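You operate a simulated robot arm through the tools that you are given. There is no shell and no other tool.

The job below is to be done with a simulated robot arm. You get a single attempt, and the scene is never put back.

## Task
Pour tea through the strainer into the yellow mug, to about the stripe.
Fine: no leaves in the mug; pot back on its mat, strainer back on the drip cup.
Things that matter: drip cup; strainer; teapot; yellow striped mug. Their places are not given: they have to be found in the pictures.

It is judged by the outcome, as a careful person would: the job done as asked, and still so three seconds after it is handed in. It fails if anything else is knocked over, pushed out of place, dropped, spilled or broken.

## Robot
A 7-joint arm with a two-finger gripper, fixed in place. Base frame: the origin is on the floor under the middle of its stand, x ahead of it, y to its left, z up; the work surface is at about z = 0.9. Units: m, rad, N and s.
With the tool pointing down near the work surface it reaches from about 0.1 to 0.46 m from the base axis. Its first joint turns from -2.496 to 2.496 rad. Payload 1.47 kg.
The TCP is the grasp point between the finger pads, 0.016 m short of the fingertips. In the tool frame z runs along the fingers and y along their closing line. The gripper opens to 0.087 m; its body begins 0.055 m behind the TCP.
Orientation is told as [roll, pitch, yaw] about the base's x, y, z axes, in that order, counted from this pose: with the fingers straight down and closing along the base's y, the tool's x points along the base's -x, its y along +y and its z along -z.

## Interface
- The arm moves only by the tool play_rows. Its argument "motion" is a list that holds one entry, the list of rows, each a list of 7 numbers: the shift along the base's x, y, z in m, then the turn, a rotation vector about the base's x, y, z in rad, then the closure, from 0 (fully open) to 1 (shut). In form: [[[dx, dy, dz, wx, wy, wz, gripper], ...]]. A call has 1 to 20 rows; each row shifts and turns the commanded pose from where the row before left it. Each row takes 0.2 s and may step no farther than 0.05 m and 0.15 rad from the row before; otherwise, or with a gripper value out of range, the whole call is refused. Where a pose cannot be reached the arm comes as near as it can. A force on the tool above 90 N (or 10 N above the force at the start of the call, whichever is more), or a blocked arm, ends the call early, and 0.2 s more pass. Each finger travels about 0.045 m/s and halts on what it meets, pressing with about 28 N; the grip force reading is that of the motor and also rises with nothing between the fingers. The clock runs only during rows and for 0.2 s after the last one: add rows that do not move to give the fingers time. The reply holds the time, the measured pose of the TCP, the force on the tool along the base axes, the opening and the grip force, in the units named above and with some noise, with the torque about the TCP (base axes, N m) and any sound that the robot's microphone picked up, and new pictures: "show" is both (left out), scene, wrist or none.
- Cameras (640 x 400 px; columns grow to the right, rows downward): "scene" is fixed at [0.0497, -0.4991, 1.5032]; the picture's right is [0.92, -0.39, 0.00], its down [-0.14, -0.34, -0.93] and it looks along [0.36, 0.86, -0.37] (base axes); focal length 357 px, centre (320, 200). "wrist" rides on the gripper at [0.073, 0.012, -0.09] in the tool frame; the picture's right is [-0.16, 0.99, 0.00], its down [-0.72, -0.12, -0.68] and it looks along [-0.67, -0.11, 0.73] (tool axes); focal length 247 px, centre (320, 200).
- slide_trunk(by): slides the trunk up (or, below 0, down) by that many m; the arm rides with it, the base frame stays. It gives what a move gives, with no picture.
- probe_pixels(camera, pixels): for up to 12 pixels [column, row] of the newest picture of that camera ("zoom" is the newest enlarged one), the place [x, y, z] in the base frame of the surface seen there, good to about 0.003 m. It takes no simulated time.
- close_up(camera, box): a new picture of the part [left, top, right, bottom] of that camera's present view, enlarged. It takes no simulated time.
- finish_job(): hands the job in; it is judged then, once.

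Leave the gripper open and the arm clear of the work at the hand-in unless told otherwise.

The tools are called as a command line: name --argument value ..., lists and objects as JSON in quotes. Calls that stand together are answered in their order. play_rows: Moves the arm, as the interface text tells. Its arguments: {"type":"object","properties":{"motion":{"type":"array","items":{"type":"array","items":{"type":"array","items":{"type":"number"}}}},"show":{"type":"string","enum":["both","scene","wrist","none"]}},"required":["motion"]} The other tools are called the same way: slide_trunk (by) moves the trunk up or down; probe_pixels (camera, pixels) gives the place of the surface under pixels of a picture; close_up (camera, box) takes an enlarged picture of a part of a camera's view; finish_job () hands the job in.

At the start:

```text
time_s: 0.0
eef_pos: [0.4968, 0.0373, 1.3167]
ee_rot: [0.001, 0.002, 0.0]
ft_force: [0.3, -0.1, 0.1]
wrist_torque: [-0.03, 0.0, 0.01]
grip_width: 0.0869
grasp_force: 0.0
trunk travel left (down, up): [-1.033, 0.207]
```

scene: 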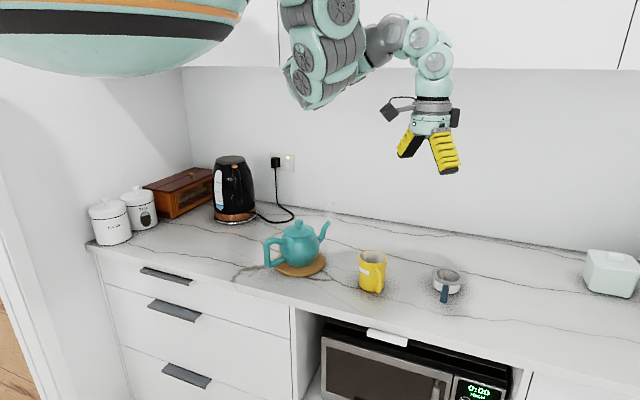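
wrist: 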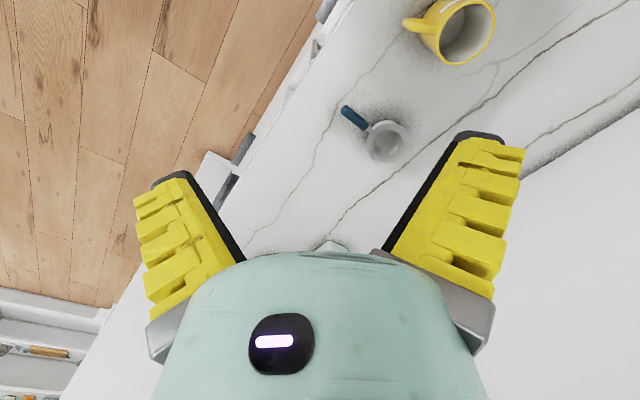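

I see the teal teapot on a round mat near (300,250), the yellow mug near (372,270), and the strainer on its drip cup near (447,282). I'll enlarge these areas first.

close_up --camera "scene" --box '[240, 190, 400, 300]'

close_up --camera "scene" --box '[340, 230, 500, 330]'

close_up --camera "wrist" --box '[320, 0, 520, 180]'

probe_pixels --camera "scene" --pixels '[[299, 224], [300, 250], [325, 228], [268, 250], [300, 271], [372, 255], [372, 290], [382, 278], [447, 272], [447, 290], [444, 297], [340, 300]]'

```text
3.64 times, centred on (320, 245) of scene
```

zoom: 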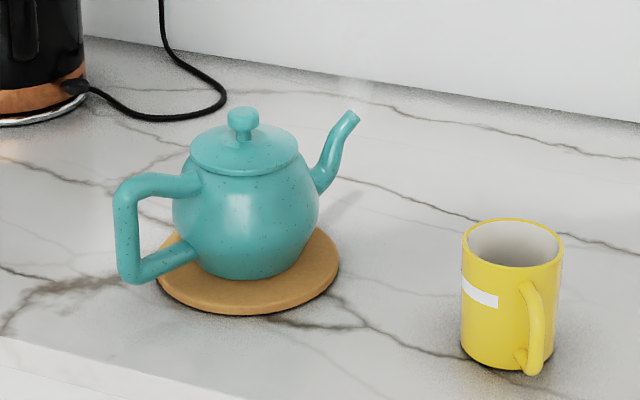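

```text
4.00 times, centred on (420, 280) of scene
```

zoom: 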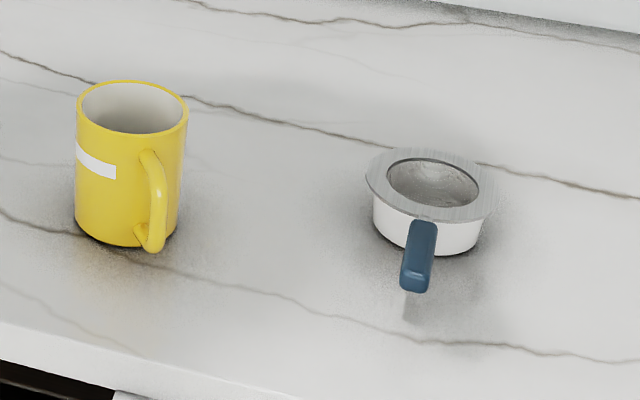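

```text
2.22 times, centred on (420, 90) of wrist
```

zoom: 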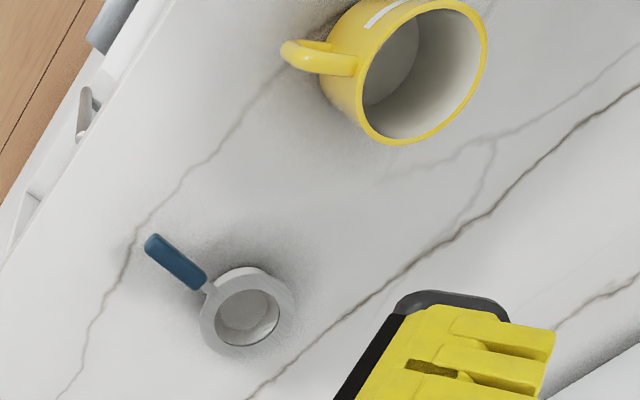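

```text
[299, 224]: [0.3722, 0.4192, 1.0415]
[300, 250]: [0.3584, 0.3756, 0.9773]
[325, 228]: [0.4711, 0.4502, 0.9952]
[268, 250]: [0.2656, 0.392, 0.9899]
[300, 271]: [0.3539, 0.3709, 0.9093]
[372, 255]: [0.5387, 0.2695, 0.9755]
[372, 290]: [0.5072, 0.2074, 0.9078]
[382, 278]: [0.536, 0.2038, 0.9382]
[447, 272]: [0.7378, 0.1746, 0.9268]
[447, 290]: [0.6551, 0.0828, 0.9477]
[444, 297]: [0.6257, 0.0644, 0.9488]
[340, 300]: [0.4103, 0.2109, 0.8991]
```

The objects are about 0.5–0.7 m from the base, so I need their exact shapes. I'll probe the strainer and mug in the newest zoom, which shows the wrist view, and then the counter edges in the scene picture.

probe_pixels --camera "zoom" --pixels '[[155, 245], [200, 282], [210, 296], [205, 320], [240, 350], [285, 330], [280, 290], [245, 268], [245, 310], [293, 48], [430, 70], [480, 50]]'

probe_pixels --camera "scene" --pixels '[[100, 246], [300, 303], [560, 355], [250, 200], [450, 235], [600, 260], [234, 190], [610, 270], [180, 190], [380, 180], [329, 222], [400, 335]]'

close_up --camera "scene" --box '[255, 205, 345, 285]'

```text
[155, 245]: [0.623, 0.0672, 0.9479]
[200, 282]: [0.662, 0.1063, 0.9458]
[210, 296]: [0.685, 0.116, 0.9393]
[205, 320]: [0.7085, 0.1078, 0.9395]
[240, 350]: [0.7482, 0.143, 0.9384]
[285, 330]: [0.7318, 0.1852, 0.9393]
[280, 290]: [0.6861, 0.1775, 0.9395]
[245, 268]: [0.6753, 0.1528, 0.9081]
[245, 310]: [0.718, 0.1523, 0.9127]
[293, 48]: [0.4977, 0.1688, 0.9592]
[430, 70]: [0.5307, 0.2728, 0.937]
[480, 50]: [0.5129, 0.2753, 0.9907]
```

```text
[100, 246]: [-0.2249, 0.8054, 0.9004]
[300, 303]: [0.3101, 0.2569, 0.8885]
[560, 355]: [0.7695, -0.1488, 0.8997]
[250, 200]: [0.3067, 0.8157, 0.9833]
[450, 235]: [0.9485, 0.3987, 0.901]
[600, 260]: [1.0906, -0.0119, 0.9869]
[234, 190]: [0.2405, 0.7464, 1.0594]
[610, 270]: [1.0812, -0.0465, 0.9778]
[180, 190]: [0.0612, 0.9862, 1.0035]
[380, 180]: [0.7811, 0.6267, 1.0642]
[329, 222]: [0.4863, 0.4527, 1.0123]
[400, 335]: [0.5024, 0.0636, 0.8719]
```

```text
5.00 times, centred on (300, 245) of scene
```

zoom: 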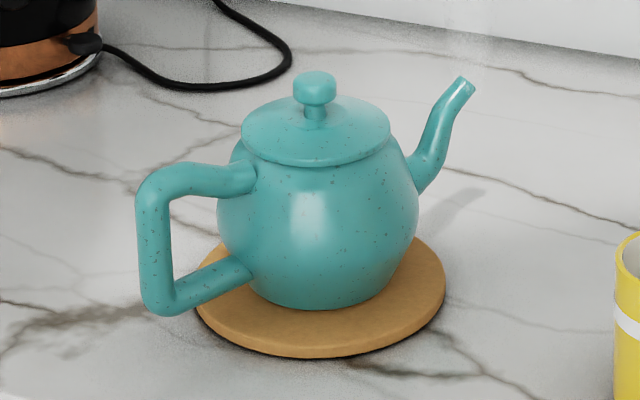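

The counter edge runs diagonally, roughly along x + y = 0.6, with the wall at about x + y = 1.41. The newest zoom is the teapot, so I'll probe its handle, lid, spout and mat there.

probe_pixels --camera "zoom" --pixels '[[152, 200], [152, 240], [155, 290], [175, 175], [210, 173], [245, 172], [200, 290], [240, 270], [314, 75], [466, 84], [436, 150], [315, 215]]'

probe_pixels --camera "zoom" --pixels '[[250, 140], [385, 130], [315, 105], [320, 155], [204, 310], [320, 345], [440, 300], [415, 245], [420, 170], [315, 300], [390, 200], [225, 200]]'

close_up --camera "scene" --box '[340, 235, 404, 300]'

```text
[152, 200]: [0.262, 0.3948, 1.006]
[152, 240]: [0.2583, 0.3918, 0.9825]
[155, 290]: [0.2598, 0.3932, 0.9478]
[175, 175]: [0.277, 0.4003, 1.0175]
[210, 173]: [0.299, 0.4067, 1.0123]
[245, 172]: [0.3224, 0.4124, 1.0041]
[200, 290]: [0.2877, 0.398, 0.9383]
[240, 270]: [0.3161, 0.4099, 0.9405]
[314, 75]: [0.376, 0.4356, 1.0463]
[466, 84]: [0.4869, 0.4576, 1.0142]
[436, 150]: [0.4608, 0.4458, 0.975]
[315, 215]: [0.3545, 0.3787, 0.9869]
```

```text
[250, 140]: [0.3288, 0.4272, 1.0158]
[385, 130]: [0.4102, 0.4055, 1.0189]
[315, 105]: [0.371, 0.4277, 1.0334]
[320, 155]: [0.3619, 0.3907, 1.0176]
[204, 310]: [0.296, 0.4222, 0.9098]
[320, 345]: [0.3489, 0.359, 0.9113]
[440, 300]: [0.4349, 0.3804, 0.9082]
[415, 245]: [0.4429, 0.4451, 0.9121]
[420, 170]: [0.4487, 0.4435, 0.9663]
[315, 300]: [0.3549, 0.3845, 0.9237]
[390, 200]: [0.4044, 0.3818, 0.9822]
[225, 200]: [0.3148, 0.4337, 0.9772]
```

```text
6.15 times, centred on (372, 268) of scene
```

zoom: 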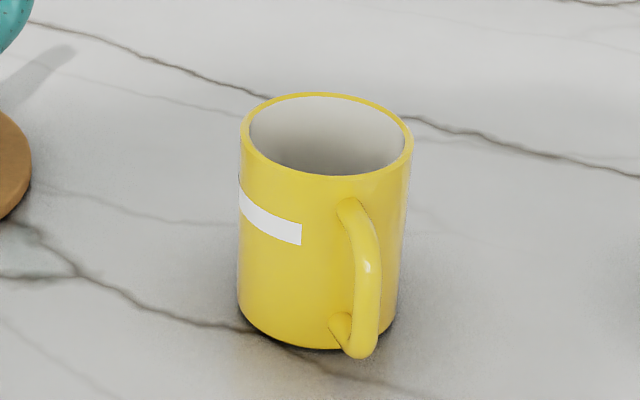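

Next I'll probe the mug in the newest zoom: its rim, stripe, handle and inside.

probe_pixels --camera "zoom" --pixels '[[325, 95], [325, 177], [242, 138], [410, 142], [280, 105], [380, 108], [275, 172], [385, 165], [270, 208], [270, 232], [300, 220], [300, 243]]'

probe_pixels --camera "zoom" --pixels '[[325, 165], [325, 130], [280, 330], [320, 346], [243, 185], [243, 300], [367, 265], [345, 205], [360, 350], [335, 325], [395, 315], [300, 290]]'

close_up --camera "scene" --box '[415, 250, 479, 315]'

```text
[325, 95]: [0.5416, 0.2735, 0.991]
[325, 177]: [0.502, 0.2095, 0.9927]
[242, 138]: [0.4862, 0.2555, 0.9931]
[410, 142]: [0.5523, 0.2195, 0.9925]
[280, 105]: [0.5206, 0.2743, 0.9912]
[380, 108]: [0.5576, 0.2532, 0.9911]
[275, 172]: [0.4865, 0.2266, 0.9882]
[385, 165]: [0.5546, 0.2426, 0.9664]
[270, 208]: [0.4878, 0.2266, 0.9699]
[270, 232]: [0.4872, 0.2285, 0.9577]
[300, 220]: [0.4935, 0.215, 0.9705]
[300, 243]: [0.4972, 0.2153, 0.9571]
```

```text
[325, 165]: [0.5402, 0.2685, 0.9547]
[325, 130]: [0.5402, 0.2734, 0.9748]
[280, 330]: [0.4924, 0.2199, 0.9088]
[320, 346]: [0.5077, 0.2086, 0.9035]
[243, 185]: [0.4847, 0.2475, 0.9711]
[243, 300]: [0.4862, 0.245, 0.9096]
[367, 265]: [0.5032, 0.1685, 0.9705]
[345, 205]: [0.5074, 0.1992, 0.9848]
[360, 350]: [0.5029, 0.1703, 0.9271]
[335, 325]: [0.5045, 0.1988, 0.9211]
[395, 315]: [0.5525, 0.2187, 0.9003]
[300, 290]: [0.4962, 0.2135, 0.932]
```

```text
6.15 times, centred on (447, 282) of scene
```

zoom: 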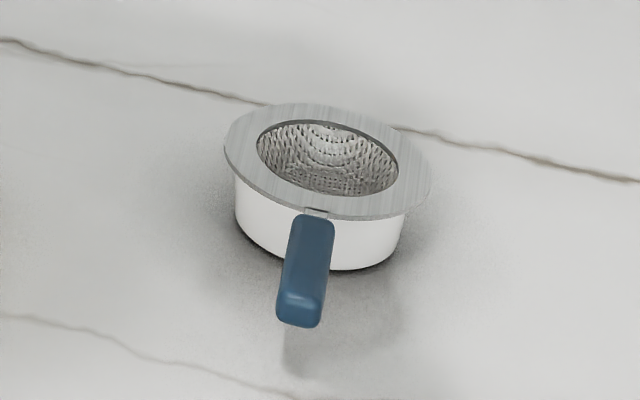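

The mug centre is about (0.521, 0.240) with the rim at z = 0.992, outer radius about 0.038, and the stripe at z = 0.957–0.970. Now I'll probe the strainer flange, handle and cup in the newest zoom.

probe_pixels --camera "zoom" --pixels '[[228, 150], [425, 185], [330, 107], [270, 110], [410, 150], [265, 190], [400, 205], [350, 210], [260, 140], [394, 185], [330, 165], [320, 185]]'

probe_pixels --camera "zoom" --pixels '[[315, 213], [312, 225], [305, 255], [300, 290], [297, 310], [282, 300], [325, 300], [297, 322], [298, 218], [330, 222], [260, 230], [370, 255]]'

```text
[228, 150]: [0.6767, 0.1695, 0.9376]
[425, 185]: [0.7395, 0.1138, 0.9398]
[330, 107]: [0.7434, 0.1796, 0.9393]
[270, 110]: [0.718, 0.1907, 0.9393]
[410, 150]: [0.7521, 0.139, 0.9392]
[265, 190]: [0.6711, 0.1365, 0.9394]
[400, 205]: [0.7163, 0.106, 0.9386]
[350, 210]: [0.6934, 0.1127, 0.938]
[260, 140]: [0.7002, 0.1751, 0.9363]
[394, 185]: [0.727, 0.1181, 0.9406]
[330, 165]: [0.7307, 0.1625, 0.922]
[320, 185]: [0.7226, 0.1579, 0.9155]
```

```text
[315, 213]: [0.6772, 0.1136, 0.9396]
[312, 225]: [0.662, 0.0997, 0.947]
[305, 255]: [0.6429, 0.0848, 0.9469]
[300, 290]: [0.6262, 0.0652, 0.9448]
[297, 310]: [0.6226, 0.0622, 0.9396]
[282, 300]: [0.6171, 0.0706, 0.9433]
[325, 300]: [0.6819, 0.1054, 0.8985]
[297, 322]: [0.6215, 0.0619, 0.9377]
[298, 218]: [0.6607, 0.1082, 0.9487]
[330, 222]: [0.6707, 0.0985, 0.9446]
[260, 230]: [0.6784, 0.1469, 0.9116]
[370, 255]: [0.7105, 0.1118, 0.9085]
```

The flange centre is about (0.7115, 0.148) with radius about 0.042, and the strainer handle points toward (-0.733, -0.681) at z ≈ 0.94. First I'll test reach in free air: yaw 43°, tilt the tool 45° forward, and move out a little.

play_rows --motion '[[[0, 0, 0, 0, 0, 0.125, 0], [0, 0, 0, 0, 0, 0.125, 0], [0, 0, 0, 0, 0, 0.125, 0], [0, 0, 0, 0, 0, 0.125, 0], [0, 0, 0, 0, 0, 0.125, 0], [0, 0, 0, 0, 0, 0.124, 0], [0, 0, 0, 0.0892, -0.096, 0, 0], [0, 0, 0, 0.0892, -0.096, 0, 0], [0, 0, 0, 0.0892, -0.096, 0, 0], [0, 0, 0, 0.0892, -0.096, 0, 0], [0, 0, 0, 0.0892, -0.096, 0, 0], [0, 0, 0, 0.0892, -0.096, 0, 0], [0.03, 0.005, 0, 0, 0, 0, 0], [0.03, 0.005, 0, 0, 0, 0, 0], [0.03, 0.005, 0, 0, 0, 0, 0], [0, 0, 0, 0, 0, 0, 0]]]' --show "both"

```text
time_s: 3.4
eef_pos: [0.6604, 0.0274, 1.3156]
ee_rot: [-0.013, -0.521, 0.751]
ft_force: [0.2, -0.4, 0.5]
wrist_torque: [-0.01, -0.03, 0.0]
grip_width: 0.0871
grasp_force: 0.0
out of reach, approached as far as the arm can: row 7, 8, 9, 10, 11, 12
trunk travel left (down, up): [-1.033, 0.207]
```

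scene: 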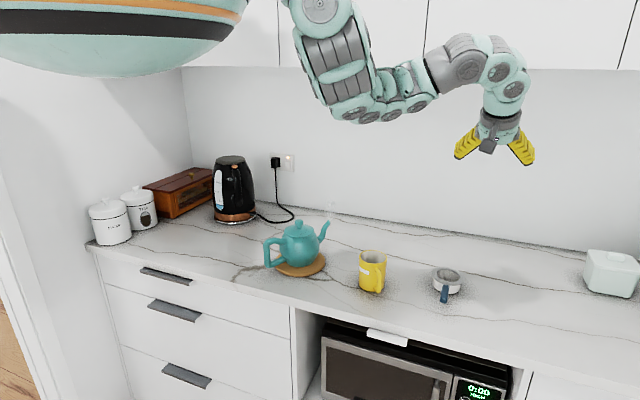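
wrist: 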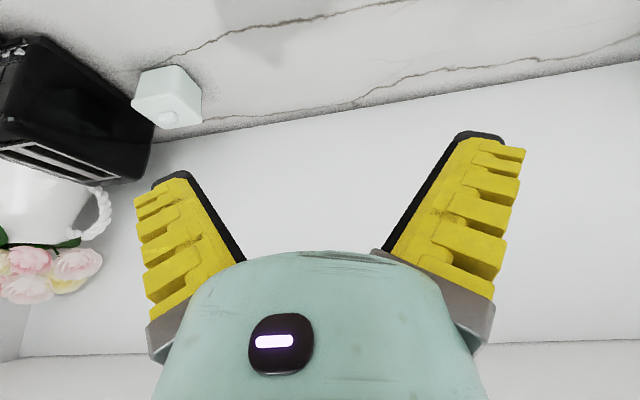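

The tilt rows were limited to about 30°, yet the arm is now at radius 0.66 with no complaint. Next I'll see whether more tilt is possible out here.

play_rows --motion '[[[0, 0, 0, 0.0892, -0.096, 0, 0], [0, 0, 0, 0.0892, -0.096, 0, 0], [0, 0, 0, 0, 0, 0, 0]]]' --show "scene"

```text
time_s: 4.2
eef_pos: [0.6613, 0.0271, 1.3161]
ee_rot: [-0.013, -0.782, 0.752]
ft_force: [-0.9, 0.4, 0.2]
wrist_torque: [0.01, -0.01, 0.01]
grip_width: 0.087
grasp_force: 0.0
trunk travel left (down, up): [-1.033, 0.207]
```

scene: 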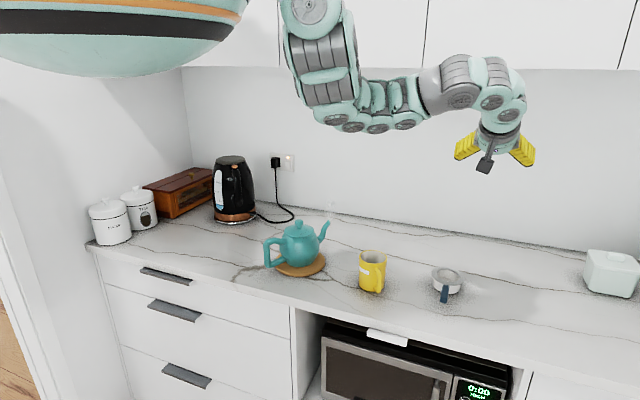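

The 45° tilt now works. Before lowering the trunk I need to know where the elbow and forearm are, so I'll probe them.

probe_pixels --camera "scene" --pixels '[[330, 90], [345, 122], [380, 125], [410, 118], [440, 100], [480, 95], [510, 100], [500, 130], [484, 165], [465, 147], [525, 158], [315, 20]]'

```text
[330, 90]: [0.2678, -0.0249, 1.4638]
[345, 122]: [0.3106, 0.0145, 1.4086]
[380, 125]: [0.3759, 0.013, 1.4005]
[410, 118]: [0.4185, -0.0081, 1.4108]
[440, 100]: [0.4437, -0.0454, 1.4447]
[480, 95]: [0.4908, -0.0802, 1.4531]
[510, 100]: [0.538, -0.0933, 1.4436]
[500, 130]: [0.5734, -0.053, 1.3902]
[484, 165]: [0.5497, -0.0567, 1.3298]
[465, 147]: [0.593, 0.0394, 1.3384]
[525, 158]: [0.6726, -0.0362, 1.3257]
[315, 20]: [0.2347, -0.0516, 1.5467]
```

The forearm's underside is at about z = 1.40 and sits outside the counter edge, so lowering by 0.28 m is safe. I'll do that now, leaving the TCP at about 1.036.

slide_trunk --by -0.28

```text
time_s: 7.0
eef_pos: [0.6621, 0.0263, 1.0362]
ee_rot: [-0.014, -0.783, 0.751]
ft_force: [0.3, 0.3, 0.2]
wrist_torque: [-0.01, -0.01, -0.03]
grip_width: 0.087
grasp_force: 0.0
trunk travel left (down, up): [-0.753, 0.487]
```

The TCP is at (0.662, 0.026, 1.036). I'll shift it over the strainer handle's midpoint, about (0.642, 0.083), and look.

play_rows --motion '[[[-0.01, 0.0285, 0, 0, 0, 0, 0], [-0.01, 0.0285, 0, 0, 0, 0, 0], [0, 0, 0, 0, 0, 0, 0], [0, 0, 0, 0, 0, 0, 0]]]' --show "both"

```text
time_s: 8.0
eef_pos: [0.6431, 0.085, 1.035]
ee_rot: [-0.014, -0.783, 0.751]
ft_force: [0.5, 0.1, -0.7]
wrist_torque: [0.06, -0.04, 0.04]
grip_width: 0.0868
grasp_force: 0.1
trunk travel left (down, up): [-0.753, 0.487]
```

scene: 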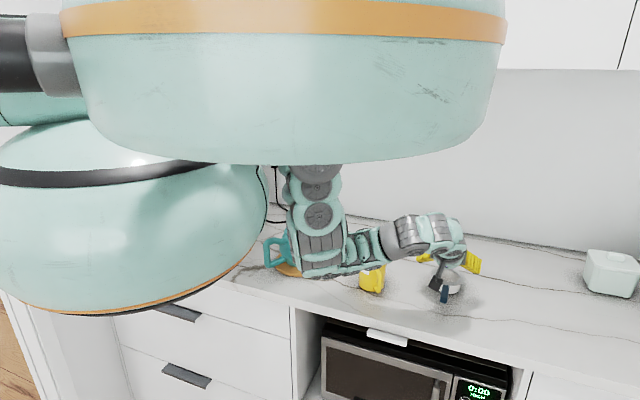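
wrist: 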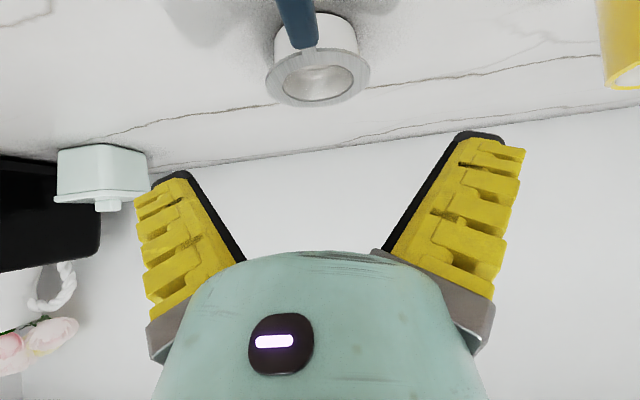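

The robot's torso now blocks much of the scene view, but the wrist camera sees the strainer handle at (297,20) and ring at (317,80). I'll probe them to check alignment.

probe_pixels --camera "wrist" --pixels '[[297, 3], [297, 20], [301, 38], [280, 10], [312, 10], [268, 82], [367, 70], [318, 103], [315, 52], [318, 78]]'

close_up --camera "wrist" --box '[220, 0, 420, 125]'

close_up --camera "scene" --box '[380, 200, 520, 310]'

```text
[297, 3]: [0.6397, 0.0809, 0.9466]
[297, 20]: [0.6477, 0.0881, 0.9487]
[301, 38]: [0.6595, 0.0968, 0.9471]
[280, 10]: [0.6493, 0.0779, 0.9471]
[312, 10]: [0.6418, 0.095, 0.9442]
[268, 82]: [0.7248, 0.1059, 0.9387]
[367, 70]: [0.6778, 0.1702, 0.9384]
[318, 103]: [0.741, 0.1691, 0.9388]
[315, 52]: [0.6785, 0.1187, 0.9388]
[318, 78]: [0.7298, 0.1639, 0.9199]
```

```text
3.20 times, centred on (320, 62) of wrist
```

zoom: 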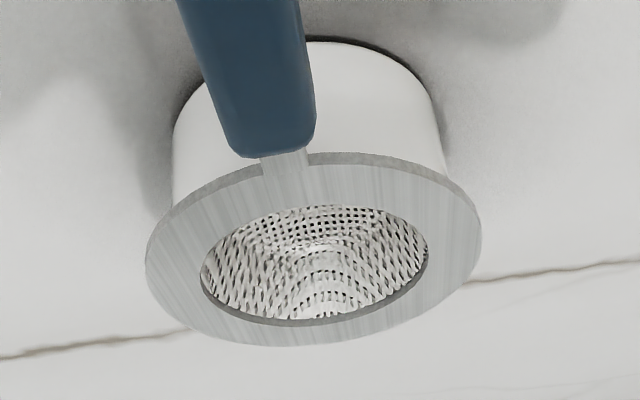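

```text
3.64 times, centred on (450, 255) of scene
```

zoom: 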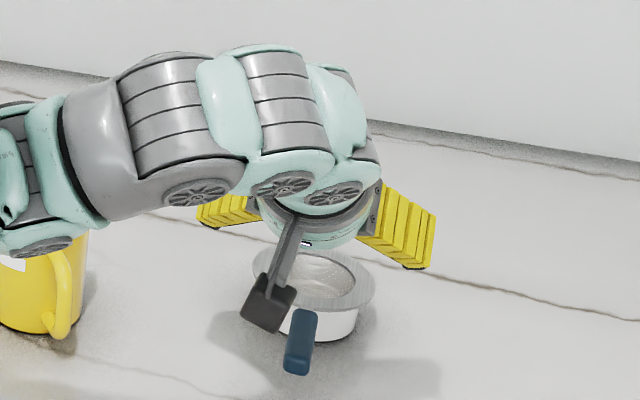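

Alignment is within about 1 mm. I'll descend 0.08 m in small steps with the fingers open, then check before the last bit.

play_rows --motion '[[[0, 0, -0.016, 0, 0, 0, 0], [0, 0, -0.016, 0, 0, 0, 0], [0, 0, -0.016, 0, 0, 0, 0], [0, 0, -0.016, 0, 0, 0, 0], [0, 0, -0.016, 0, 0, 0, 0], [0, 0, 0, 0, 0, 0, 0], [0, 0, 0, 0, 0, 0, 0]]]' --show "both"

```text
time_s: 9.6
eef_pos: [0.6423, 0.0839, 0.9548]
ee_rot: [-0.012, -0.782, 0.75]
ft_force: [0.3, 0.7, -0.4]
wrist_torque: [0.0, 0.04, 0.0]
grip_width: 0.0869
grasp_force: 0.0
trunk travel left (down, up): [-0.753, 0.487]
```

scene: 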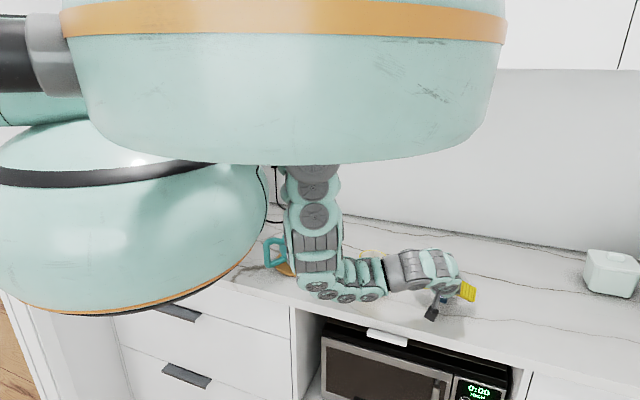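
wrist: 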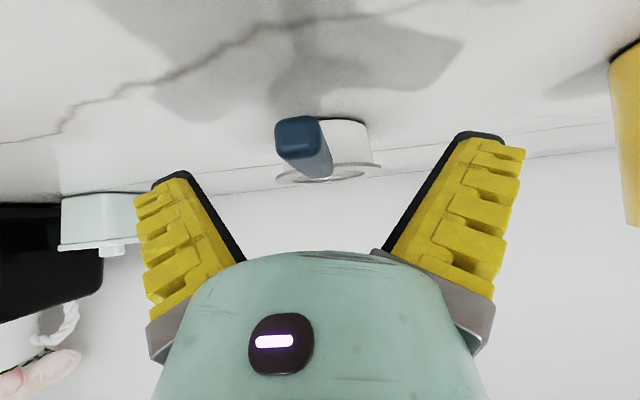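

The handle end is between the open fingers at (298,135). This view is upside-down, so image-up is world-down. I'll probe the handle end face for its exact height and centre.

probe_pixels --camera "wrist" --pixels '[[298, 120], [298, 135], [298, 150], [278, 135], [318, 135], [312, 165], [300, 160], [325, 165], [290, 125], [310, 125]]'

close_up --camera "wrist" --box '[240, 90, 400, 190]'

```text
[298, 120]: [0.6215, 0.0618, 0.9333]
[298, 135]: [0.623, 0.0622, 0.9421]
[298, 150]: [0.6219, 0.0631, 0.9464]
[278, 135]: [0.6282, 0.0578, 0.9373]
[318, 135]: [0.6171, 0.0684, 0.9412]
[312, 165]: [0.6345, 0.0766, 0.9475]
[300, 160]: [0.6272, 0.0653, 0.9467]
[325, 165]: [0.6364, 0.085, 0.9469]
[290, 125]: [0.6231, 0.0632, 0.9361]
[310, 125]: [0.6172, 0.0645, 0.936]
```

```text
4.00 times, centred on (320, 140) of wrist
```

zoom: 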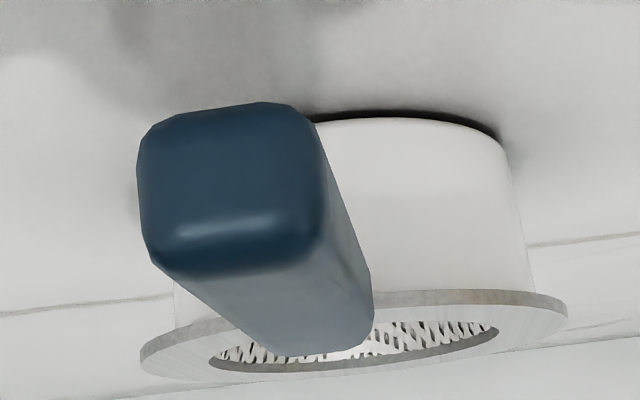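

The handle is about 15 mm wide and spans z = 0.932–0.947. I'll drop 14 mm so the TCP is at mid-height, then close the fingers.

play_rows --motion '[[[0, 0, -0.007, 0, 0, 0, 0], [0, 0, -0.007, 0, 0, 0, 0], [0, 0, 0, 0, 0, 0, 0.6], [0, 0, 0, 0, 0, 0, 0.6], [0, 0, 0, 0, 0, 0, 1], [0, 0, 0, 0, 0, 0, 1], [0, 0, 0, 0, 0, 0, 1], [0, 0, 0, 0, 0, 0, 1], [0, 0, 0, 0, 0, 0, 1]]]' --show "both"

```text
time_s: 11.6
eef_pos: [0.6419, 0.0848, 0.9419]
ee_rot: [-0.015, -0.781, 0.751]
ft_force: [-0.4, -1.5, 3.2]
wrist_torque: [0.15, -0.14, -0.01]
grip_width: 0.0102
grasp_force: 28.3
trunk travel left (down, up): [-0.753, 0.487]
```

scene: 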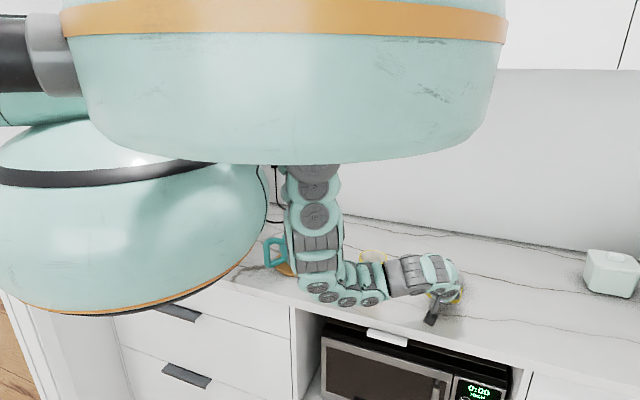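
wrist: 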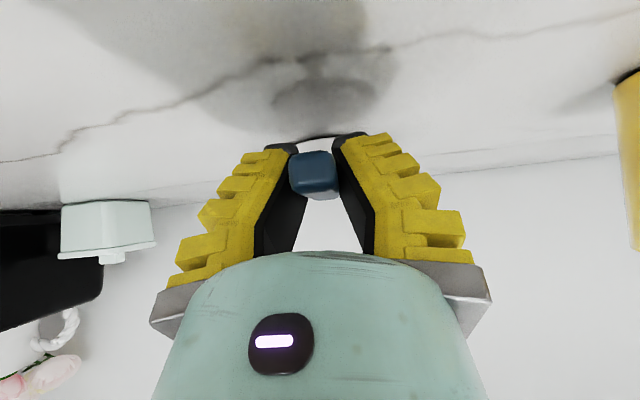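

The fingers closed on the handle at 10 mm opening and 28 N. I'll lift 2 cm and see whether the strainer comes along.

play_rows --motion '[[[0, 0, 0.01, 0, 0, 0, 1], [0, 0, 0.01, 0, 0, 0, 1], [0, 0, 0.01, 0, 0, 0, 1], [0, 0, 0.01, 0, 0, 0, 1], [0, 0, 0, 0, 0, 0, 1], [0, 0, 0, 0, 0, 0, 1]]]' --show "both"

close_up --camera "wrist" --box '[220, 60, 420, 200]'

close_up --camera "scene" --box '[360, 220, 500, 330]'

```text
time_s: 13.0
eef_pos: [0.6408, 0.0857, 0.9798]
ee_rot: [-0.012, -0.78, 0.751]
ft_force: [0.2, 0.3, -1.0]
wrist_torque: [-0.02, 0.03, 0.0]
grip_width: 0.0084
grasp_force: 28.3
trunk travel left (down, up): [-0.753, 0.487]
```

scene: 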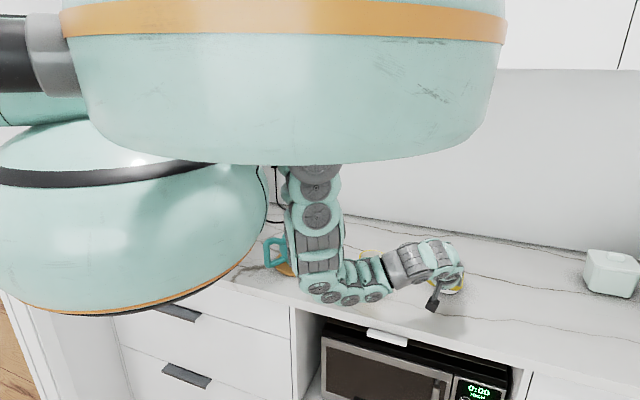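
wrist: 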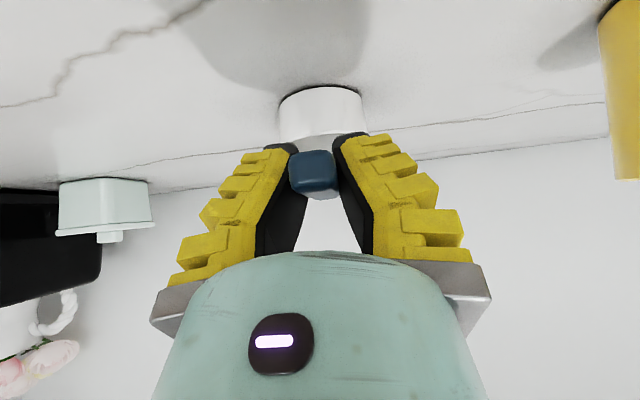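

```text
2.86 times, centred on (320, 130) of wrist
```

zoom: 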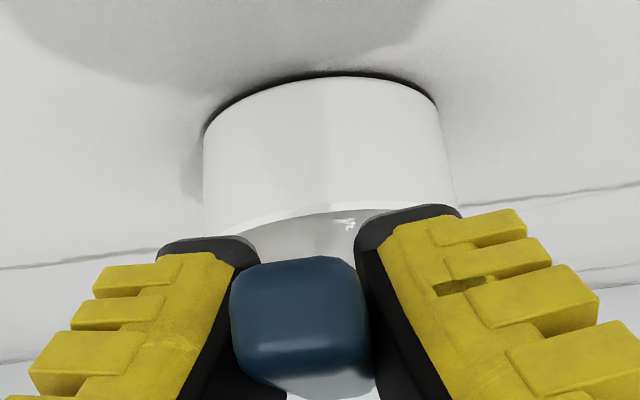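

```text
3.64 times, centred on (430, 275) of scene
```

zoom: 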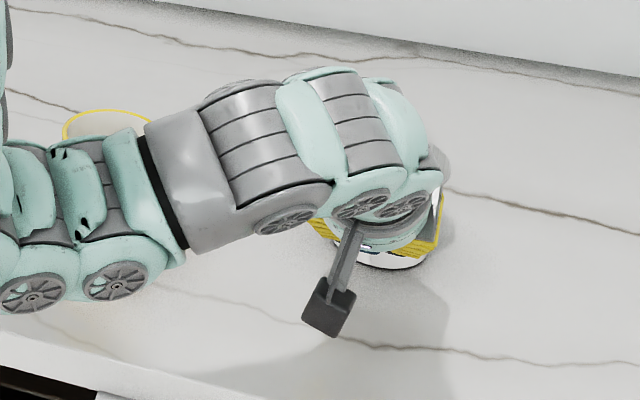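

The strainer lifted cleanly and the drip cup stayed put. I'll raise the trunk 0.14 m to gain height and uncover some of the scene view.

slide_trunk --by 0.14

```text
time_s: 14.7
eef_pos: [0.6423, 0.0837, 1.12]
ee_rot: [-0.013, -0.78, 0.751]
ft_force: [-0.7, 0.5, -0.5]
wrist_torque: [-0.02, 0.04, -0.04]
grip_width: 0.0081
grasp_force: 27.8
trunk travel left (down, up): [-0.893, 0.347]
```

The TCP is at z = 1.12, still gripping. I'll move halfway toward the mug, keeping orientation, and look.

play_rows --motion '[[[-0.025, 0.012, 0, 0, 0, 0, 1], [-0.025, 0.012, 0, 0, 0, 0, 1], [-0.025, 0.012, 0, 0, 0, 0, 1], [-0.025, 0.012, 0, 0, 0, 0, 1], [0, 0, 0, 0, 0, 0, 1], [0, 0, 0, 0, 0, 0, 1]]]' --show "both"

```text
time_s: 16.1
eef_pos: [0.5427, 0.133, 1.1195]
ee_rot: [-0.012, -0.782, 0.752]
ft_force: [0.4, -0.5, -1.3]
wrist_torque: [-0.07, 0.05, -0.02]
grip_width: 0.0081
grasp_force: 28.5
trunk travel left (down, up): [-0.893, 0.347]
```

scene: 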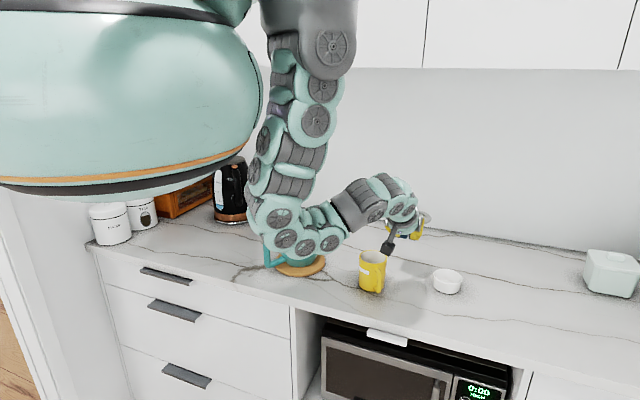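
wrist: 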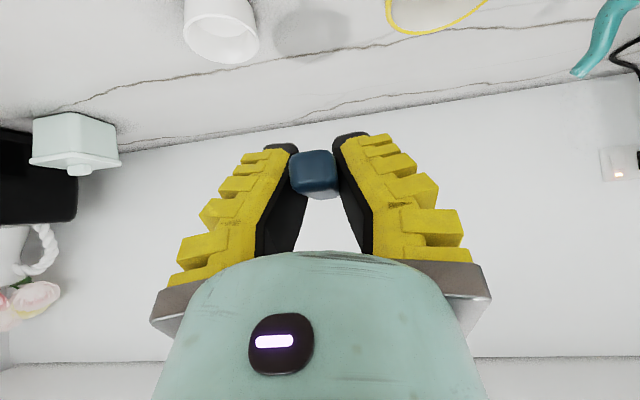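

The strainer is held steady. The elbow at (290,245) overlaps the teapot in the picture, so I'll probe both to see the real distance, and look closer at the strainer.

probe_pixels --camera "scene" --pixels '[[280, 215], [285, 240], [305, 248], [330, 240], [350, 205], [388, 245], [426, 216], [416, 236], [372, 255], [420, 225], [446, 275], [300, 265]]'

close_up --camera "scene" --box '[340, 190, 480, 300]'

```text
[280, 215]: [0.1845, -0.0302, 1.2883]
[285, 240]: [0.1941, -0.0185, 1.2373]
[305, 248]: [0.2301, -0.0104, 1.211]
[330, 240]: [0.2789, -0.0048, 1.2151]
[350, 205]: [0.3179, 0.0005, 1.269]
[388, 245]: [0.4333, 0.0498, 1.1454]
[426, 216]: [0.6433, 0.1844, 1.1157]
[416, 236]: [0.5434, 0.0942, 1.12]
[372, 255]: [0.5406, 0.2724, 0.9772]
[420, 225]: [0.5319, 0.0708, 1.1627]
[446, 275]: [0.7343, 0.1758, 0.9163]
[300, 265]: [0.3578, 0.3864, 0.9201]
```

```text
3.64 times, centred on (410, 245) of scene
```

zoom: 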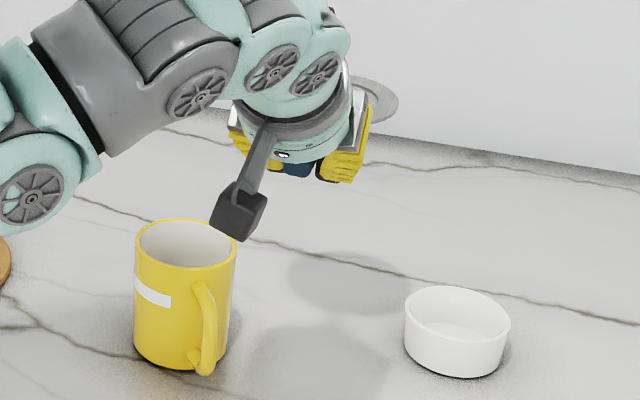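

The elbow is at y ≈ 0 and z ≈ 1.21, well clear of the pot. I'll continue to put the strainer centre above the mug, with the TCP at about (0.4515, 0.177), lowering slightly to z ≈ 1.07.

play_rows --motion '[[[-0.0225, 0.011, 0, 0, 0, 0, 1], [-0.0225, 0.011, 0, 0, 0, 0, 1], [-0.0225, 0.011, 0, 0, 0, 0, 1], [-0.0225, 0.011, 0, 0, 0, 0, 1], [0, 0, -0.016, 0, 0, 0, 1], [0, 0, -0.016, 0, 0, 0, 1], [0, 0, -0.016, 0, 0, 0, 1], [0, 0, 0, 0, 0, 0, 1], [0, 0, 0, 0, 0, 0, 1]]]' --show "both"

```text
time_s: 18.1
eef_pos: [0.4486, 0.174, 1.0533]
ee_rot: [-0.012, -0.779, 0.751]
ft_force: [-0.5, -0.2, -0.7]
wrist_torque: [0.01, 0.04, 0.03]
grip_width: 0.008
grasp_force: 27.8
out of reach, approached as far as the arm can: row 3, 4
trunk travel left (down, up): [-0.893, 0.347]
```

scene: 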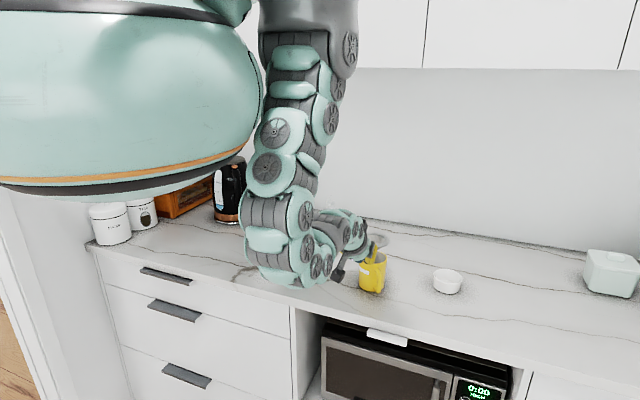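
wrist: 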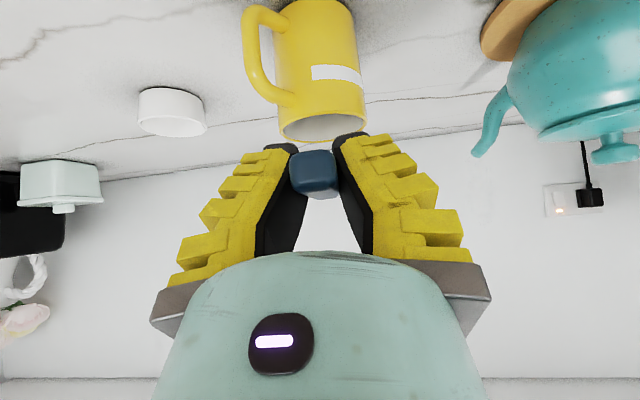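

Rows 3–4 were at the reach limit, and z settled a bit lower at 1.053. I'll check where the elbow and strainer are relative to the mug.

close_up --camera "scene" --box '[310, 205, 430, 305]'

close_up --camera "wrist" --box '[220, 20, 420, 200]'

probe_pixels --camera "scene" --pixels '[[265, 260], [290, 280], [320, 272], [340, 262], [338, 275], [365, 235], [375, 242], [385, 238], [265, 230], [250, 210]]'

```text
4.00 times, centred on (370, 255) of scene
```

zoom: 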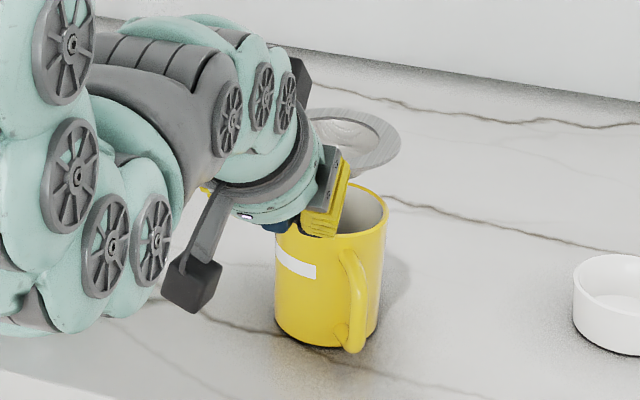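

```text
2.22 times, centred on (320, 110) of wrist
```

zoom: 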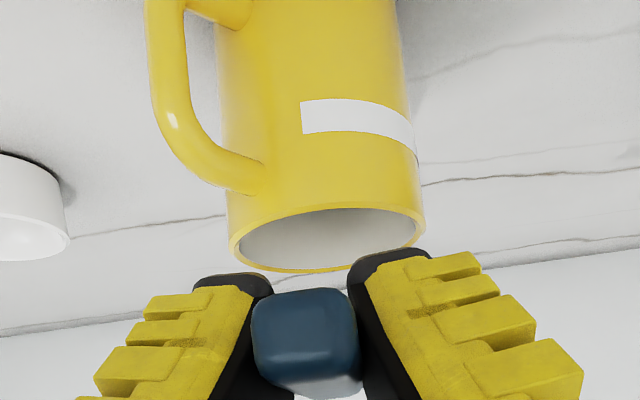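

```text
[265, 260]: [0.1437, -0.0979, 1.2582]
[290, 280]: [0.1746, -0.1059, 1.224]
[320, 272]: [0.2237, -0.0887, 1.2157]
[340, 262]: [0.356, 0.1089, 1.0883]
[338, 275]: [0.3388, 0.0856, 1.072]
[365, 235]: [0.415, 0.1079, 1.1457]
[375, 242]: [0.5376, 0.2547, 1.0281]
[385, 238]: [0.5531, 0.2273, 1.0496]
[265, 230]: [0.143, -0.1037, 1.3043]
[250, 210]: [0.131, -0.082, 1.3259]
```

The flange is visible above and beyond the mug in the scene close-up. I'll re-take a tighter zoom there and probe the flange to learn the strainer's real centre and tilt.

close_up --camera "scene" --box '[360, 220, 424, 260]'

probe_pixels --camera "scene" --pixels '[[392, 231], [396, 235], [409, 240], [405, 246], [398, 250], [392, 249], [388, 234], [400, 233], [407, 237], [385, 245], [395, 242], [378, 233]]'

```text
10.00 times, centred on (392, 240) of scene
```

zoom: 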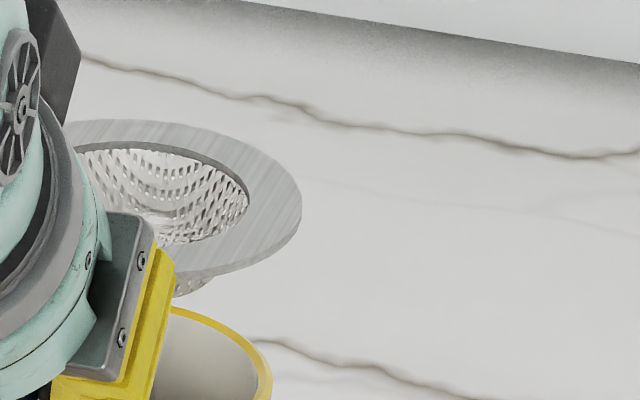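

```text
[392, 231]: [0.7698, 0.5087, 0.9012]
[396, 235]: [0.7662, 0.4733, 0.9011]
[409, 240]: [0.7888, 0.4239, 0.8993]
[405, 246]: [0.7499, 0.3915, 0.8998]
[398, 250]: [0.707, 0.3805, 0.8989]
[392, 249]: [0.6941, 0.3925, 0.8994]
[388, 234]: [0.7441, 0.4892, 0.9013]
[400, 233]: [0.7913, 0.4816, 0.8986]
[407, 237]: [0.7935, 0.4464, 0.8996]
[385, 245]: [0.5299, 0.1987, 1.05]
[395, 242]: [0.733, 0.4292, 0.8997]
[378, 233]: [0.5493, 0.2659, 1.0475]
```

I'll probe the flange directly in the zoom picture.

probe_pixels --camera "zoom" --pixels '[[130, 124], [180, 124], [230, 138], [270, 160], [296, 190], [296, 215], [270, 245], [230, 262], [195, 268], [90, 130], [250, 200], [150, 185]]'

probe_pixels --camera "zoom" --pixels '[[200, 280], [185, 290], [180, 312], [230, 330], [262, 370], [150, 280], [120, 145], [80, 160], [220, 180], [205, 230], [180, 238], [160, 210]]'

```text
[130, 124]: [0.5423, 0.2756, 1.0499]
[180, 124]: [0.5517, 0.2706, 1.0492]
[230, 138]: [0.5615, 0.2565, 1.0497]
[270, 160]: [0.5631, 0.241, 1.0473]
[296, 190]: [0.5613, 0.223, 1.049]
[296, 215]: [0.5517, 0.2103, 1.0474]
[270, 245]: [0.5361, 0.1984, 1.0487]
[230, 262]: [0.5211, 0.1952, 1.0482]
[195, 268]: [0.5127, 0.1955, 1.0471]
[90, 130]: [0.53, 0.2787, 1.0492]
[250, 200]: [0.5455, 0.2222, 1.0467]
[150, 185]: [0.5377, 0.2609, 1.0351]
```

```text
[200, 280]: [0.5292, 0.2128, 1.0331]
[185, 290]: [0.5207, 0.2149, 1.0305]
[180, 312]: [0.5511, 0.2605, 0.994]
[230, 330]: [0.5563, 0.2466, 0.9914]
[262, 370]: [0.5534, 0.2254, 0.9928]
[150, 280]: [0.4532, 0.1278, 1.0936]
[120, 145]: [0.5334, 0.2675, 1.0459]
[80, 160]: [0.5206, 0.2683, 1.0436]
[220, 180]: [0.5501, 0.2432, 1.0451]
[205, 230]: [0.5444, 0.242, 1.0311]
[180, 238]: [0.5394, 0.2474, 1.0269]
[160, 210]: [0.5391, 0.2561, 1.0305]
```

The flange is level at z ≈ 1.0485, centred at about (0.521, 0.238), against the mug centre of (0.5215, 0.2405). I'll nudge +2 mm in y and descend 0.042 m, then check.

play_rows --motion '[[[0.0005, 0.002, 0, 0, 0, 0, 1], [0, 0, -0.01, 0, 0, 0, 1], [0, 0, -0.01, 0, 0, 0, 1], [0, 0, -0.01, 0, 0, 0, 1], [0, 0, -0.007, 0, 0, 0, 1], [0, 0, -0.005, 0, 0, 0, 1], [0, 0, 0, 0, 0, 0, 1], [0, 0, 0, 0, 0, 0, 1]]]' --show "both"

close_up --camera "scene" --box '[350, 220, 430, 300]'

close_up --camera "wrist" --box '[220, 60, 420, 200]'

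```text
time_s: 19.9
eef_pos: [0.449, 0.1771, 1.0104]
ee_rot: [-0.013, -0.781, 0.752]
ft_force: [0.3, -0.2, -1.7]
wrist_torque: [-0.04, 0.04, -0.02]
grip_width: 0.0082
grasp_force: 27.9
trunk travel left (down, up): [-0.893, 0.347]
```

scene: 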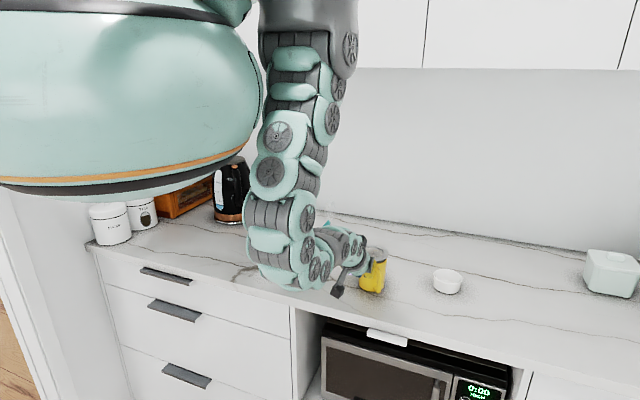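
wrist: 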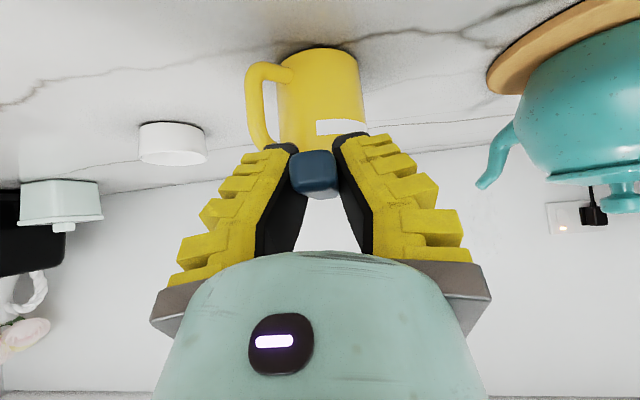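

```text
5.00 times, centred on (390, 260) of scene
```

zoom: 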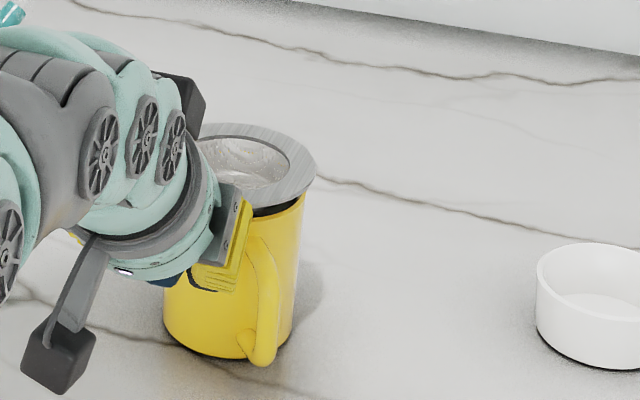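

```text
2.86 times, centred on (320, 130) of wrist
```

zoom: 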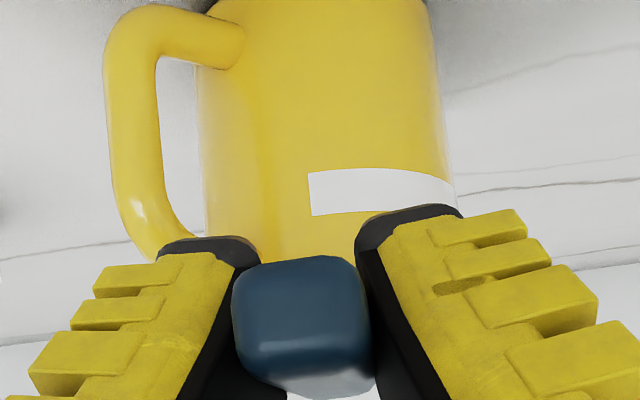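

The flange is about 1 cm above the rim and well centred. I'll check the clearance between the left finger and the mug handle in the wrist zoom.

probe_pixels --camera "zoom" --pixels '[[150, 215], [165, 235], [185, 225], [120, 150], [210, 241], [245, 250], [200, 255], [150, 270], [100, 290], [385, 215]]'

```text
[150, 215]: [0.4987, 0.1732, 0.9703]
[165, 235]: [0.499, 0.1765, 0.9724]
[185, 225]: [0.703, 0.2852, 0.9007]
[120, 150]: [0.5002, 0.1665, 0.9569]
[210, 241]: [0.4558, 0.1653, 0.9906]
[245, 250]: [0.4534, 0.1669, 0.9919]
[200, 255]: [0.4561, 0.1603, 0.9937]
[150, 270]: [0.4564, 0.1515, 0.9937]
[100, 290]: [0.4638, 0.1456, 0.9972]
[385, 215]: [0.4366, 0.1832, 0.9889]
```

There's a 4 cm gap between finger and mug handle. I'll lower the last 10 mm in small steps, watching the force.

play_rows --motion '[[[0, 0, -0.003, 0, 0, 0, 1], [0, 0, -0.003, 0, 0, 0, 1], [0, 0, -0.002, 0, 0, 0, 1], [0, 0, 0, 0, 0, 0, 1], [0, 0, 0, 0, 0, 0, 1]]]' --show "none"

close_up --camera "scene" --box '[360, 235, 400, 275]'

```text
time_s: 21.1
eef_pos: [0.4498, 0.1764, 1.0016]
ee_rot: [-0.012, -0.782, 0.751]
ft_force: [0.1, 0.8, -1.1]
wrist_torque: [-0.03, 0.01, 0.03]
grip_width: 0.0081
grasp_force: 27.5
trunk travel left (down, up): [-0.893, 0.347]
```

```text
10.00 times, centred on (380, 255) of scene
```

zoom: 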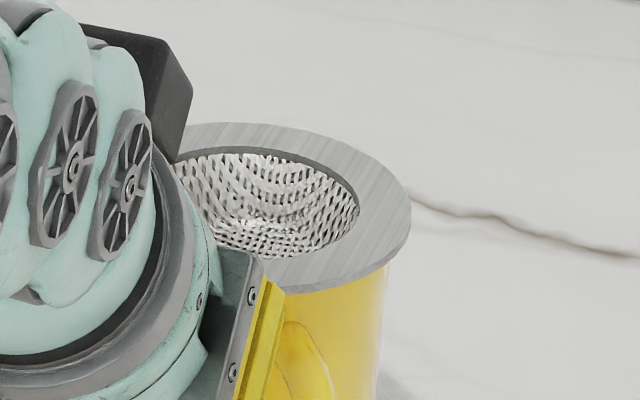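

The flange looks almost seated. I'll probe its height and outline.

probe_pixels --camera "zoom" --pixels '[[215, 128], [270, 128], [330, 145], [375, 175], [403, 215], [395, 250], [370, 272], [320, 286], [295, 287], [380, 300], [340, 310], [260, 220]]'

```text
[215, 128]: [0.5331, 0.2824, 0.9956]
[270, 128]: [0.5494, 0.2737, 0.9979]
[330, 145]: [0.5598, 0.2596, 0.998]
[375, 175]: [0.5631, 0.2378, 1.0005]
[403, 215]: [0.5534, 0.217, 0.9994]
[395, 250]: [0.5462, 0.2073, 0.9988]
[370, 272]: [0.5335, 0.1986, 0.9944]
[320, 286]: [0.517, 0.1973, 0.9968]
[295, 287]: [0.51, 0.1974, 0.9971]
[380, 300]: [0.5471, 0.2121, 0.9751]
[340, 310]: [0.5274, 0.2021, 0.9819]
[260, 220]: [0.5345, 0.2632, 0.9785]
```

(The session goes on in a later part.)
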